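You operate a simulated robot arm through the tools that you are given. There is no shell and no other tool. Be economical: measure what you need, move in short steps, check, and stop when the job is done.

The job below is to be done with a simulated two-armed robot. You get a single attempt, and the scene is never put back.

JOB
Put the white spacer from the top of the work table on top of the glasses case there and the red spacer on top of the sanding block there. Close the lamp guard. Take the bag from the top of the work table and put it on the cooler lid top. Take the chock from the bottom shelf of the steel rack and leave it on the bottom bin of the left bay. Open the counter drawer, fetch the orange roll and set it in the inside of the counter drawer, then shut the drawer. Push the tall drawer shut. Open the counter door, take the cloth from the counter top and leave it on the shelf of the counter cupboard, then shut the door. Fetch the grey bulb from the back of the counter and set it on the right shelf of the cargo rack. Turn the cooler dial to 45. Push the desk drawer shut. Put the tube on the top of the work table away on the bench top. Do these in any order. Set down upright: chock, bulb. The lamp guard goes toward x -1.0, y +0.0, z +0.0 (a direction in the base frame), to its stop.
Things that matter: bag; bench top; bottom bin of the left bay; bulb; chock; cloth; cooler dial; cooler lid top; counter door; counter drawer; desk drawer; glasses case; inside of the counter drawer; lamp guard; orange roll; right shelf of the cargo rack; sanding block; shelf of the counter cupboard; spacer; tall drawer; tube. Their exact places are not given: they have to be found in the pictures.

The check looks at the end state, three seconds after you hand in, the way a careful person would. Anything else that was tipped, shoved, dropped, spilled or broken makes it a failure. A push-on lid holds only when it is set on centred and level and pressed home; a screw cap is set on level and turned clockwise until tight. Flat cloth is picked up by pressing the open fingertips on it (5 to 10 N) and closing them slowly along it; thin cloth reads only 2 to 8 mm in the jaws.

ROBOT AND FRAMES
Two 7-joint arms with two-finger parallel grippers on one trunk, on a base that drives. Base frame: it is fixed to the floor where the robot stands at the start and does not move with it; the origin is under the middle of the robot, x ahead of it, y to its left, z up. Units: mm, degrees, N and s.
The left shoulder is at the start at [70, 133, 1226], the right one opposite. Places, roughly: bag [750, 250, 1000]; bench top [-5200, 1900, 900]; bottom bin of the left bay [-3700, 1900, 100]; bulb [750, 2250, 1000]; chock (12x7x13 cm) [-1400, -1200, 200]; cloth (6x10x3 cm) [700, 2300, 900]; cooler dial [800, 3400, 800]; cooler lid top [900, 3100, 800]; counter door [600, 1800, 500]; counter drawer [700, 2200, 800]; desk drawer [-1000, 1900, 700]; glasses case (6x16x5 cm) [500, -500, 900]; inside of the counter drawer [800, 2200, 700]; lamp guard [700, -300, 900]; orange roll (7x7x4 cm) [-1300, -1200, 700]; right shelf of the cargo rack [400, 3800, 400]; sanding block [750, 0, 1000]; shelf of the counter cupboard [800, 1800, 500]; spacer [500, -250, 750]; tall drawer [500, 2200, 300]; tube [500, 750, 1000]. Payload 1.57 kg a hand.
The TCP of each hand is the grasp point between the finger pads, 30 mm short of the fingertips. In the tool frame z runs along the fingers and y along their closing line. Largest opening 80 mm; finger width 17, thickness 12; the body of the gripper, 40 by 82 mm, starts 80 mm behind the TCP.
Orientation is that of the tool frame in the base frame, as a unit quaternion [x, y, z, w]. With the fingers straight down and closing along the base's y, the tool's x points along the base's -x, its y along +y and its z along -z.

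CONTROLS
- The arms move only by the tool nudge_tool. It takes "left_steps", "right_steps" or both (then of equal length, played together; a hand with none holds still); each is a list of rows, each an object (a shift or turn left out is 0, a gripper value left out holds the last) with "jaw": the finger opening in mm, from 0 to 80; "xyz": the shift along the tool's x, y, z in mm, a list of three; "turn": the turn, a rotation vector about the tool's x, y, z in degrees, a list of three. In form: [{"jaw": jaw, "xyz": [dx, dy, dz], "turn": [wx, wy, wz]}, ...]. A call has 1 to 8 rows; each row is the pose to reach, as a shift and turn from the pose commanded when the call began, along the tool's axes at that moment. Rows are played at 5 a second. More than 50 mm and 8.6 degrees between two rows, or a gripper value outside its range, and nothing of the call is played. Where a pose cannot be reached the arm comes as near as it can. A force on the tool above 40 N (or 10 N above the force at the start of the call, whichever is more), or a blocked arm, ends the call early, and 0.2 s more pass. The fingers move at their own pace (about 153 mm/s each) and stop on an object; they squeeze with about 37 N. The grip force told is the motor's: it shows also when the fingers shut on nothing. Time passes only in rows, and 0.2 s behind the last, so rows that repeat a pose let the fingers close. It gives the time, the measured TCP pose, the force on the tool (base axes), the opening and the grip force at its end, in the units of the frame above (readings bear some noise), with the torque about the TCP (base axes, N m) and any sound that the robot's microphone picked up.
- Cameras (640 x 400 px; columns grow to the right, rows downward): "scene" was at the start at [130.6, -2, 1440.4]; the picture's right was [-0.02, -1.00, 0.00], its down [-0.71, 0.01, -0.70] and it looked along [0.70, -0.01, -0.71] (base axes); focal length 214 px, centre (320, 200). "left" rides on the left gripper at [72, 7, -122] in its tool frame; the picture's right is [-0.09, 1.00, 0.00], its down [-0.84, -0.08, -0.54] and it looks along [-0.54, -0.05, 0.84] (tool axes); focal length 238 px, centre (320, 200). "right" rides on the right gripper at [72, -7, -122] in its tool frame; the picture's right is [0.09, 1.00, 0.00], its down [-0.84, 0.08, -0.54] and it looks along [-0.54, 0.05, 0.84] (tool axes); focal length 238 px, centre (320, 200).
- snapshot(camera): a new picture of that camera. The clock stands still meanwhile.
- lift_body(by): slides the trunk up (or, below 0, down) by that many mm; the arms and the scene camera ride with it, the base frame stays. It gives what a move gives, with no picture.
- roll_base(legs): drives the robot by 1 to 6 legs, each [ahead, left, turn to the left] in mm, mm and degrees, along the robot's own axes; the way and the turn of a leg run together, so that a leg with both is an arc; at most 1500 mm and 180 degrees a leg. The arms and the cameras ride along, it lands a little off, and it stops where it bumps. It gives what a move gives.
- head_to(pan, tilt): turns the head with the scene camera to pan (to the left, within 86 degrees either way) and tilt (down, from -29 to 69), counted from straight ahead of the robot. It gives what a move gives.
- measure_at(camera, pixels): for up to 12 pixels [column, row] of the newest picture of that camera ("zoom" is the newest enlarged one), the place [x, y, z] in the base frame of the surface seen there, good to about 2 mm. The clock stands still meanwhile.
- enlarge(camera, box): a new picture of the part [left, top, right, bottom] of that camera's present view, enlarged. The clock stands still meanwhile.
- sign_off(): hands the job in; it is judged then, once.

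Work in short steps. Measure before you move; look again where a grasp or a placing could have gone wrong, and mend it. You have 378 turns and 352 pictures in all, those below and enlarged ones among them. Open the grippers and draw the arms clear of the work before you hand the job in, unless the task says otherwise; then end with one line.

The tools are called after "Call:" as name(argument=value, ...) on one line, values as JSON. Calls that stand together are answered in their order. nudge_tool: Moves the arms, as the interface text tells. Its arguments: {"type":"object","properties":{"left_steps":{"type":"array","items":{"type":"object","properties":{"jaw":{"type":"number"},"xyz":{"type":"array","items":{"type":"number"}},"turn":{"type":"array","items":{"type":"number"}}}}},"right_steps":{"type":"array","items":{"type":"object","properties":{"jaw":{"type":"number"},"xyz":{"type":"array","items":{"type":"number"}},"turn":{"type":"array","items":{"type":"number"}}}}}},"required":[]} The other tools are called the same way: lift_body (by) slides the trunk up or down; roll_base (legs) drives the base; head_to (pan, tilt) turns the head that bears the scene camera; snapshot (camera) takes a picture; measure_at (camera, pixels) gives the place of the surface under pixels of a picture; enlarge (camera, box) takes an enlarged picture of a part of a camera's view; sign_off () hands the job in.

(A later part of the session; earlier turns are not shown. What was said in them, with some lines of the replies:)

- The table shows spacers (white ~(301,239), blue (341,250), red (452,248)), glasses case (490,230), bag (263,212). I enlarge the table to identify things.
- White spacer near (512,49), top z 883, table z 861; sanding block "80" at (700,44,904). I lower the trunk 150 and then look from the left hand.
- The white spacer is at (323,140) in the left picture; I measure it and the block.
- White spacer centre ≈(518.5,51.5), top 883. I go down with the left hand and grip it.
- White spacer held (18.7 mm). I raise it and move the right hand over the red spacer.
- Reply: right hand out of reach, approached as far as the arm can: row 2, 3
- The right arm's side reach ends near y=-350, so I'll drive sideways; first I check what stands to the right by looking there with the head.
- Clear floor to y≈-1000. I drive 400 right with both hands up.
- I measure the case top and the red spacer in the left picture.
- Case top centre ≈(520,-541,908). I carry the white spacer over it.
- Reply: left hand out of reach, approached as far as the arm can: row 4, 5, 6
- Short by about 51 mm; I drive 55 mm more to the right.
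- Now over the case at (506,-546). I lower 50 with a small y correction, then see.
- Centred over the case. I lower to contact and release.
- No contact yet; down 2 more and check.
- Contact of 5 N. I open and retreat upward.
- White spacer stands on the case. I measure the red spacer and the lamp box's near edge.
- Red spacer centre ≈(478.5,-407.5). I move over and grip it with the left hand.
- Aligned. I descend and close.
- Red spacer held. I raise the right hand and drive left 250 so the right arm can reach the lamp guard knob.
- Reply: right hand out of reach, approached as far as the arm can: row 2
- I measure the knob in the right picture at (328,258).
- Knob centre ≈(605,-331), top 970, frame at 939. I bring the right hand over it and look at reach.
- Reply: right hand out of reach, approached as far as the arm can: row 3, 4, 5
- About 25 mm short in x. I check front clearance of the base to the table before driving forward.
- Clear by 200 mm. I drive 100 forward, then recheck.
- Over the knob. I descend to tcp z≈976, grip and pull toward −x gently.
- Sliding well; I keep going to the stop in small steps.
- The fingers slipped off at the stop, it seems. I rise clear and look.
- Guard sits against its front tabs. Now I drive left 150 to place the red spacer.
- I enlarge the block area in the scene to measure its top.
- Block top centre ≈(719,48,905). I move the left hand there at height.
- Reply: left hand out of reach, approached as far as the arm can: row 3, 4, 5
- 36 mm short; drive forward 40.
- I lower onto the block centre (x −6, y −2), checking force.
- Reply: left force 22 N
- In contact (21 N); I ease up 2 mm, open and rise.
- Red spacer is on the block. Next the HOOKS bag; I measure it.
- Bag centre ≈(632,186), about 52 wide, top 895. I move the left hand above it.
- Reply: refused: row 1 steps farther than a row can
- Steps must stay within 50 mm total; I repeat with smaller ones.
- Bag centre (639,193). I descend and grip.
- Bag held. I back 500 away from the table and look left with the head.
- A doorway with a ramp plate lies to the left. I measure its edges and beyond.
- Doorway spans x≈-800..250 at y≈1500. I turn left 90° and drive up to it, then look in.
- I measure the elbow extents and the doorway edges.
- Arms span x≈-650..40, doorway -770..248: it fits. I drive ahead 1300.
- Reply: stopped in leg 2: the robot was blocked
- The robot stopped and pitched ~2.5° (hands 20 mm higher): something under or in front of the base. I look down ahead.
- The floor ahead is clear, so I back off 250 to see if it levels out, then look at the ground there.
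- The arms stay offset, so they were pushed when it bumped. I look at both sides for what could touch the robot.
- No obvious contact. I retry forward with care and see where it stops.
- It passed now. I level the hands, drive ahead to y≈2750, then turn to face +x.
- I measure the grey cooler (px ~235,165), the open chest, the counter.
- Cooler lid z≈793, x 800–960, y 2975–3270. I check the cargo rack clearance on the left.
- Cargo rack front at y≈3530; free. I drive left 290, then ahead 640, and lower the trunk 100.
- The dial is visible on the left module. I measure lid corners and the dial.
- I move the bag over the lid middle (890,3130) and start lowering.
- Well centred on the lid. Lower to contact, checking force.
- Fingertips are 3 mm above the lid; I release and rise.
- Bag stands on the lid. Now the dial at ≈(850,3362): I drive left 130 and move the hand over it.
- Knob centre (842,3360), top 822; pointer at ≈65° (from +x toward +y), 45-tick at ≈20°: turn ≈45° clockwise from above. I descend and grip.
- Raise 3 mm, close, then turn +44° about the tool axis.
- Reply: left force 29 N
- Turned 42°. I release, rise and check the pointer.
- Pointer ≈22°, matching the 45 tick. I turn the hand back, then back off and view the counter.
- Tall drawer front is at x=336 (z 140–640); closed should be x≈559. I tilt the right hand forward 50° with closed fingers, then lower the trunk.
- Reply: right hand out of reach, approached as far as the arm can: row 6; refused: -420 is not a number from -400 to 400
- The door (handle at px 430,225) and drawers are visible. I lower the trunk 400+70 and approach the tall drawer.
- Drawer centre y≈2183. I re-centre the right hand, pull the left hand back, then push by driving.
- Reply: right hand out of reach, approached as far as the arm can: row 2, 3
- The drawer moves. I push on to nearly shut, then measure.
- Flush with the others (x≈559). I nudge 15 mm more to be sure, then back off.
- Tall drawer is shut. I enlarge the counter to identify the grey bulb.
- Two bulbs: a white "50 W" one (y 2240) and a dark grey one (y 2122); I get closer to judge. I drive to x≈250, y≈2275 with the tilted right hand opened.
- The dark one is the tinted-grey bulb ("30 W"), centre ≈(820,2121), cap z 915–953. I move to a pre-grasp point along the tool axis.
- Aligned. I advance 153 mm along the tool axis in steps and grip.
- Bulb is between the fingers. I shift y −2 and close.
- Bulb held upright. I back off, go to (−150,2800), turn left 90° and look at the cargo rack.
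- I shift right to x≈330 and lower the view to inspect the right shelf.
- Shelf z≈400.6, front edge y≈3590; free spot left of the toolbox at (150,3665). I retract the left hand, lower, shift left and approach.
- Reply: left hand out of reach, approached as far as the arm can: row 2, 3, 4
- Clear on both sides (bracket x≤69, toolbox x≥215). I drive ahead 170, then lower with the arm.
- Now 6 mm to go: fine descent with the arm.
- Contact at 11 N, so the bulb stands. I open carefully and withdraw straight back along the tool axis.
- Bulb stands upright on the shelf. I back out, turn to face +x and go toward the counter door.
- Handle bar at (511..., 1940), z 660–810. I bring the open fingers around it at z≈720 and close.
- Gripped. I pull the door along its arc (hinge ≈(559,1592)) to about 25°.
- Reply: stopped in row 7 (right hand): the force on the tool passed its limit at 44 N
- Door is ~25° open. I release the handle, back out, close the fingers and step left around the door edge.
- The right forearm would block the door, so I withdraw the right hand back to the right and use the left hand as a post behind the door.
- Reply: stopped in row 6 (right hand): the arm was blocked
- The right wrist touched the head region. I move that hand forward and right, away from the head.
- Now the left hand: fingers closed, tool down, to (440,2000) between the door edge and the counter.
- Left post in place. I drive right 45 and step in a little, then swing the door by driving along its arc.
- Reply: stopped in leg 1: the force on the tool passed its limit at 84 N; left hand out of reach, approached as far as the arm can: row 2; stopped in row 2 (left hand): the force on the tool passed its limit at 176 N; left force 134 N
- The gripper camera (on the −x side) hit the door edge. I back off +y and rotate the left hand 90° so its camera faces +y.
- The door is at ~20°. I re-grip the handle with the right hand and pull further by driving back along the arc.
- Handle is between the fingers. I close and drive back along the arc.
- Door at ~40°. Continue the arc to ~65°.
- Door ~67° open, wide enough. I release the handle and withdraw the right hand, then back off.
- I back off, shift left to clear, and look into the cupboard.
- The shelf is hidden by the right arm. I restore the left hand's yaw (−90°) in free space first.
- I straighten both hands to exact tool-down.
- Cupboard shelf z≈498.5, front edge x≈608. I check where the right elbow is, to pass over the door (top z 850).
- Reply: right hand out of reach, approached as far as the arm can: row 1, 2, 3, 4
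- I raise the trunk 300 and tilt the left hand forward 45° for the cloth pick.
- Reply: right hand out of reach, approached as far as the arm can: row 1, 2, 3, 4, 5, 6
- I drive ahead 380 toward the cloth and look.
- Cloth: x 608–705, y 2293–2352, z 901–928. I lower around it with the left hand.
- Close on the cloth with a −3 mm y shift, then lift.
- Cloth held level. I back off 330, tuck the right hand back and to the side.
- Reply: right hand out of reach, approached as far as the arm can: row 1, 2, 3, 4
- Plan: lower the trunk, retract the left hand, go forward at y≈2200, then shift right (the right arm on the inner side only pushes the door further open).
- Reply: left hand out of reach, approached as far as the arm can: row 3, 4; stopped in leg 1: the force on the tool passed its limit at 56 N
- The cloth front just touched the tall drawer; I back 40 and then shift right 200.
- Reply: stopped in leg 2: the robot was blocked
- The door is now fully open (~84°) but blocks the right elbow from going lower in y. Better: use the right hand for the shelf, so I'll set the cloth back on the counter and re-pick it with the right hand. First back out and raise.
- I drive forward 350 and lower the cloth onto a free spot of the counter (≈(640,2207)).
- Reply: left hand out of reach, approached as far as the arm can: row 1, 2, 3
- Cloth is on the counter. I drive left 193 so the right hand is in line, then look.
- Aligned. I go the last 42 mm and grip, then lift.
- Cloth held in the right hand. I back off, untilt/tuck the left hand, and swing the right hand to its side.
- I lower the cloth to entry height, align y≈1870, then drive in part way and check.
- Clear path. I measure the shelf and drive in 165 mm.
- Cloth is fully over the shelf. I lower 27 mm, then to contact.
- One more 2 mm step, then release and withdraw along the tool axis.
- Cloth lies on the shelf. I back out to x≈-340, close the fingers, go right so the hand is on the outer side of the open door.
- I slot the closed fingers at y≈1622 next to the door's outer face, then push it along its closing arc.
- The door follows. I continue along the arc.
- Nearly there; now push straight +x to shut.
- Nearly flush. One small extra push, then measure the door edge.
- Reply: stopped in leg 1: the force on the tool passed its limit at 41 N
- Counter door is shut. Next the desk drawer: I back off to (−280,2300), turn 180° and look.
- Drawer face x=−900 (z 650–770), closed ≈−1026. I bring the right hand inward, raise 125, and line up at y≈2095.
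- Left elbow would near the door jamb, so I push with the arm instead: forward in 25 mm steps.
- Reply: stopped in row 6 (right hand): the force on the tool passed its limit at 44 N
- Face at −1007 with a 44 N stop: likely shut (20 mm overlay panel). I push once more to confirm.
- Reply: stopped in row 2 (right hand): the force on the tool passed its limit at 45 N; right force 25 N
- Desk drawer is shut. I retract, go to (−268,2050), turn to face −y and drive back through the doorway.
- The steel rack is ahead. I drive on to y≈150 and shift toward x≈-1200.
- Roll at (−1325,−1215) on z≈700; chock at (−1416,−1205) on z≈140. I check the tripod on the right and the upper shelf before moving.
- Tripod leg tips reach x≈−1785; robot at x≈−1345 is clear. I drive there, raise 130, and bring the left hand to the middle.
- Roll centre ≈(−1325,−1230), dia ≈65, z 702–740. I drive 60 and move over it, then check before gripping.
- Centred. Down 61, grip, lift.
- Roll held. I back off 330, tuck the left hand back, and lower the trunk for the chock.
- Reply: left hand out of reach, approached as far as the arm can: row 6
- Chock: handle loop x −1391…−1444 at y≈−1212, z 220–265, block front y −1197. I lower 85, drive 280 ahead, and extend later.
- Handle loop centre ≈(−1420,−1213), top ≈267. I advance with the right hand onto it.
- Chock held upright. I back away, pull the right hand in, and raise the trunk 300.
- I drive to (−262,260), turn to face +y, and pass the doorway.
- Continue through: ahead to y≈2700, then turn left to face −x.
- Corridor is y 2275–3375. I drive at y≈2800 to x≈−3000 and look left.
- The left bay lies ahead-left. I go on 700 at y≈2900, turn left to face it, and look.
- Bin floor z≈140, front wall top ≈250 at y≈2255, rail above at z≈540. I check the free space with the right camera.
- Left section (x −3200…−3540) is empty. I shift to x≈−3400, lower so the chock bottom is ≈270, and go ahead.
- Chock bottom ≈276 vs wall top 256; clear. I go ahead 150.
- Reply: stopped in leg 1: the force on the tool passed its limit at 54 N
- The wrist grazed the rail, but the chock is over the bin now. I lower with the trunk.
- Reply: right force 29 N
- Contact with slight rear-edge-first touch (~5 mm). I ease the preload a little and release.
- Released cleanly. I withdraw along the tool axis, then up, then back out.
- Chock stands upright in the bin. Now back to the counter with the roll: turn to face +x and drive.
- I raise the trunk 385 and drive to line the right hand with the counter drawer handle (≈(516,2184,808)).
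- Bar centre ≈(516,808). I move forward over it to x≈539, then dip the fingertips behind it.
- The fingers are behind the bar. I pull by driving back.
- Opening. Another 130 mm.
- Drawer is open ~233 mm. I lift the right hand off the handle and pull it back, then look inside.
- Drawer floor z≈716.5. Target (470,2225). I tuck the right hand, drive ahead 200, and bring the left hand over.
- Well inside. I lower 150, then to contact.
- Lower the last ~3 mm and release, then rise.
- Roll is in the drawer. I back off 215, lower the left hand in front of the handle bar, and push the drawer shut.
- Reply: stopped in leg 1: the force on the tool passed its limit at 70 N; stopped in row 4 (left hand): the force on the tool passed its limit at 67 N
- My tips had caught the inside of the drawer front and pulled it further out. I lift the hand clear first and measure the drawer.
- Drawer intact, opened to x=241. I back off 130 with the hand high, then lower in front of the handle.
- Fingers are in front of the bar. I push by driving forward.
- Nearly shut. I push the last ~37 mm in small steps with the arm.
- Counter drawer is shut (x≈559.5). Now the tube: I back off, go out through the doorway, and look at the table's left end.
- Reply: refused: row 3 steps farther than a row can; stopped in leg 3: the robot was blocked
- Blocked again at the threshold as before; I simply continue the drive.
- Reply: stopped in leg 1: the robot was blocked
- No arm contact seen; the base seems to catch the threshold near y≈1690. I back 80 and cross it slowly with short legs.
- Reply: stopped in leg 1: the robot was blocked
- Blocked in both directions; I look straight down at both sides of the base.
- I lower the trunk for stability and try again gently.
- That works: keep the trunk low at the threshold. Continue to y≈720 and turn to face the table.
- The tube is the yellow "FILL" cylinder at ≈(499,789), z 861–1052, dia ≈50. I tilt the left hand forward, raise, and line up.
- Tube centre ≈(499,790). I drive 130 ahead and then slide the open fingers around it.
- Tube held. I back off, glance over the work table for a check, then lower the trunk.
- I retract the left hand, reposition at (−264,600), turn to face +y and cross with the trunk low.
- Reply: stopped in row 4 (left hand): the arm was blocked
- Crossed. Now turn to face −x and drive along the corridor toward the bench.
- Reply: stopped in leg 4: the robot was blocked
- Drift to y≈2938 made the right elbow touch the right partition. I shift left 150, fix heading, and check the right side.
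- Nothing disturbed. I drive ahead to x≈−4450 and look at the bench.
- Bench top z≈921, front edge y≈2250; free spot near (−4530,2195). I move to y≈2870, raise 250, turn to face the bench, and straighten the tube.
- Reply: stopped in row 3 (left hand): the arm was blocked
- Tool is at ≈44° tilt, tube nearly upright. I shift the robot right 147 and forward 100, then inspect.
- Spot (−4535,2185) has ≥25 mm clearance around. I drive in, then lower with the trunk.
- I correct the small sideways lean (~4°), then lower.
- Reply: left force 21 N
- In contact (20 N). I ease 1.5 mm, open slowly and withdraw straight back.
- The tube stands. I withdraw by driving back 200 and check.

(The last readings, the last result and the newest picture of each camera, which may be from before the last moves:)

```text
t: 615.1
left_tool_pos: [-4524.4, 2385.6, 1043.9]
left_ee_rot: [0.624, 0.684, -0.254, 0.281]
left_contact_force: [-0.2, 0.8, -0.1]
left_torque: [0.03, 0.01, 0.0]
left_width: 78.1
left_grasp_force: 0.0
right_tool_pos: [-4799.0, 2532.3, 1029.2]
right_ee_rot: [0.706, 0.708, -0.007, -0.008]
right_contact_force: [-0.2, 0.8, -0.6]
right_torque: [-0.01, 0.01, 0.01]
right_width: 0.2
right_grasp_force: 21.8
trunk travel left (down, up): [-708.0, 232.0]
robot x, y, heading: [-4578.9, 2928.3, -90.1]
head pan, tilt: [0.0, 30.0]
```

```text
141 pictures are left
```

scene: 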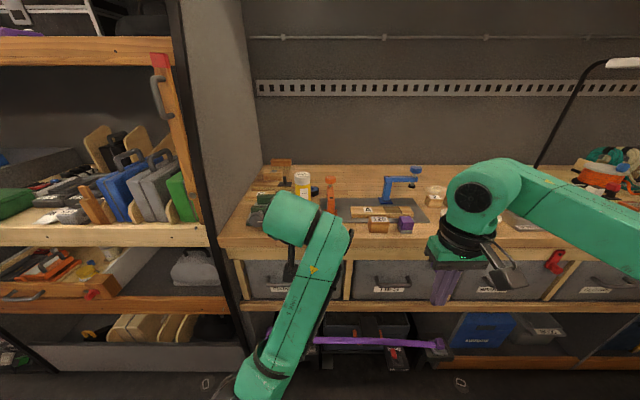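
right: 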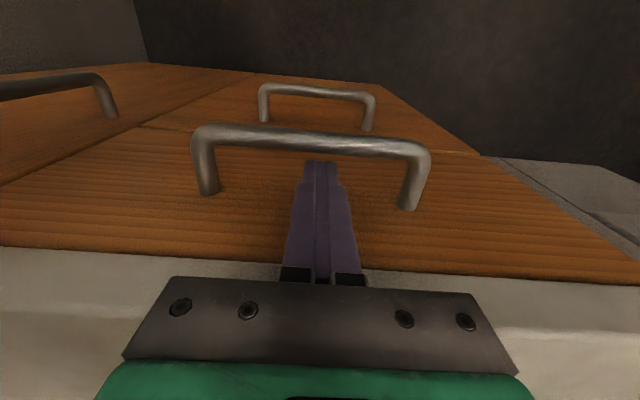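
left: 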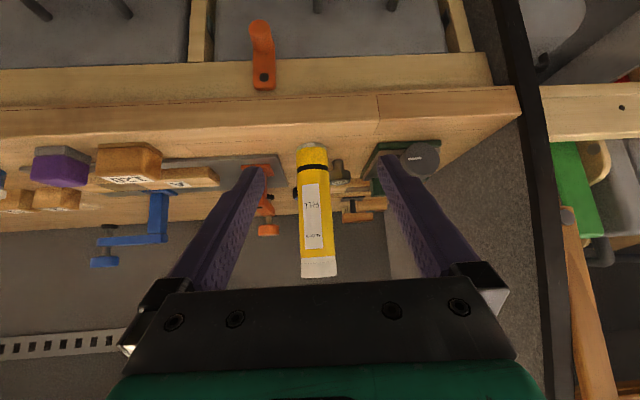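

The tube stands on the bench top. I open the right gripper and draw both arms clear before handing in.

Call:
roll_base(legs=[[-40, 0, 0]])

Call:
nudge_tool(right_steps=[{"jaw": 70}, {"jaw": 70}], left_steps=[{"jaw": 78}, {"jaw": 78}])

Call:
enlarge(camera="scene", box=[60, 150, 460, 390])

```text
t: 616.0
left_tool_pos: [-4523.1, 2421.6, 1041.3]
left_ee_rot: [0.625, 0.684, -0.252, 0.28]
left_contact_force: [-0.7, -0.7, 0.2]
left_torque: [-0.01, 0.02, 0.0]
left_width: 77.9
left_grasp_force: 0.0
right_tool_pos: [-4799.5, 2569.4, 1028.3]
right_ee_rot: [0.707, 0.708, -0.006, -0.009]
right_contact_force: [0.1, -0.5, 0.2]
right_torque: [0.0, -0.02, 0.02]
right_width: 0.1
right_grasp_force: 21.2
trunk travel left (down, up): [-708.0, 232.0]
robot x, y, heading: [-4578.8, 2964.9, -90.0]
head pan, tilt: [0.0, 30.0]
```

```text
t: 616.6
left_tool_pos: [-4521.8, 2424.6, 1045.5]
left_ee_rot: [0.624, 0.683, -0.253, 0.282]
left_contact_force: [-0.3, -0.3, 0.5]
left_torque: [0.01, 0.04, 0.03]
left_width: 78.2
left_grasp_force: 0.1
right_tool_pos: [-4798.7, 2572.5, 1029.4]
right_ee_rot: [0.707, 0.707, -0.007, -0.008]
right_contact_force: [-0.4, 0.0, -0.8]
right_torque: [0.03, 0.03, -0.01]
right_width: 70.1
right_grasp_force: 0.0
trunk travel left (down, up): [-708.0, 232.0]
robot x, y, heading: [-4583.2, 2967.2, -90.0]
head pan, tilt: [0.0, 30.0]
```

```text
1.60 times, centred on (260, 270) of scene
```

zoom: 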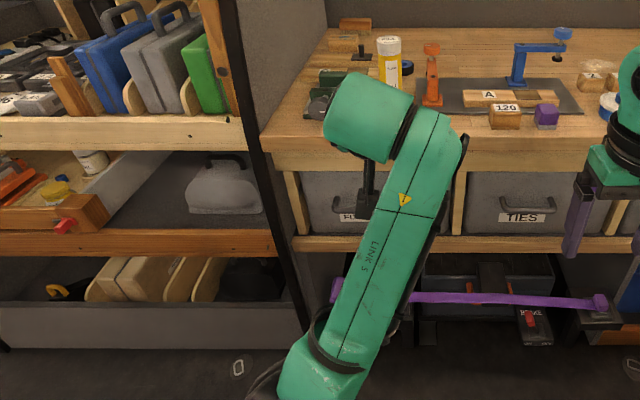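

I check the chock once more (left at px ~(95,331)).

Call:
enlarge(camera="scene", box=[60, 300, 140, 360])

```text
6.67 times, centred on (100, 330) of scene
```

zoom: 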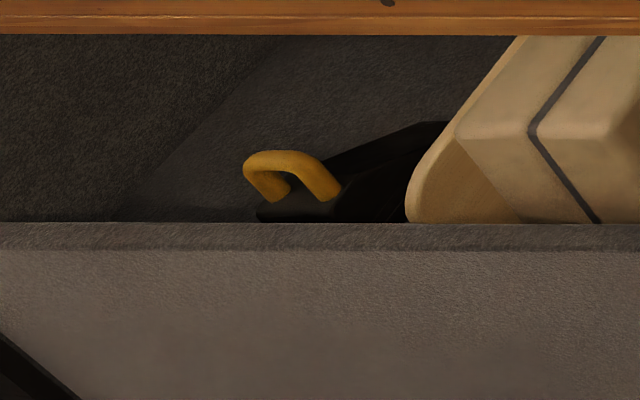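

Call:
measure_at(camera="zoom", pixels=[[285, 160], [255, 175], [335, 190], [300, 210], [390, 180], [420, 135], [440, 125], [350, 160], [265, 215]])

```text
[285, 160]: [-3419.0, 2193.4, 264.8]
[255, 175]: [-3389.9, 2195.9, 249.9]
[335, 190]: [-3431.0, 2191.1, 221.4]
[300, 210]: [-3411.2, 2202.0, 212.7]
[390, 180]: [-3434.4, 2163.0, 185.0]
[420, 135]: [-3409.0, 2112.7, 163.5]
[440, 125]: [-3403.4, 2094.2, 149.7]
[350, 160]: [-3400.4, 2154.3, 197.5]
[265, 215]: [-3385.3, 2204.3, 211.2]
```

The chock slopes correctly (handle top 265, wedge down to 150 at the rear), so it stands upright; everything is placed and both hands are open and clear. I hand in.

Call:
sign_off()

```text
The job is handed in.
```

Every item on the list is done and the job is handed in; the grippers are open and the arms are clear. Two items I judged less directly than the rest. I took the lamp guard as fully closed because the fingers slipped off its knob with the frame against its front tabs. I set the dial to 45 by measuring the pointer angle, which came within a few degrees of the mark.
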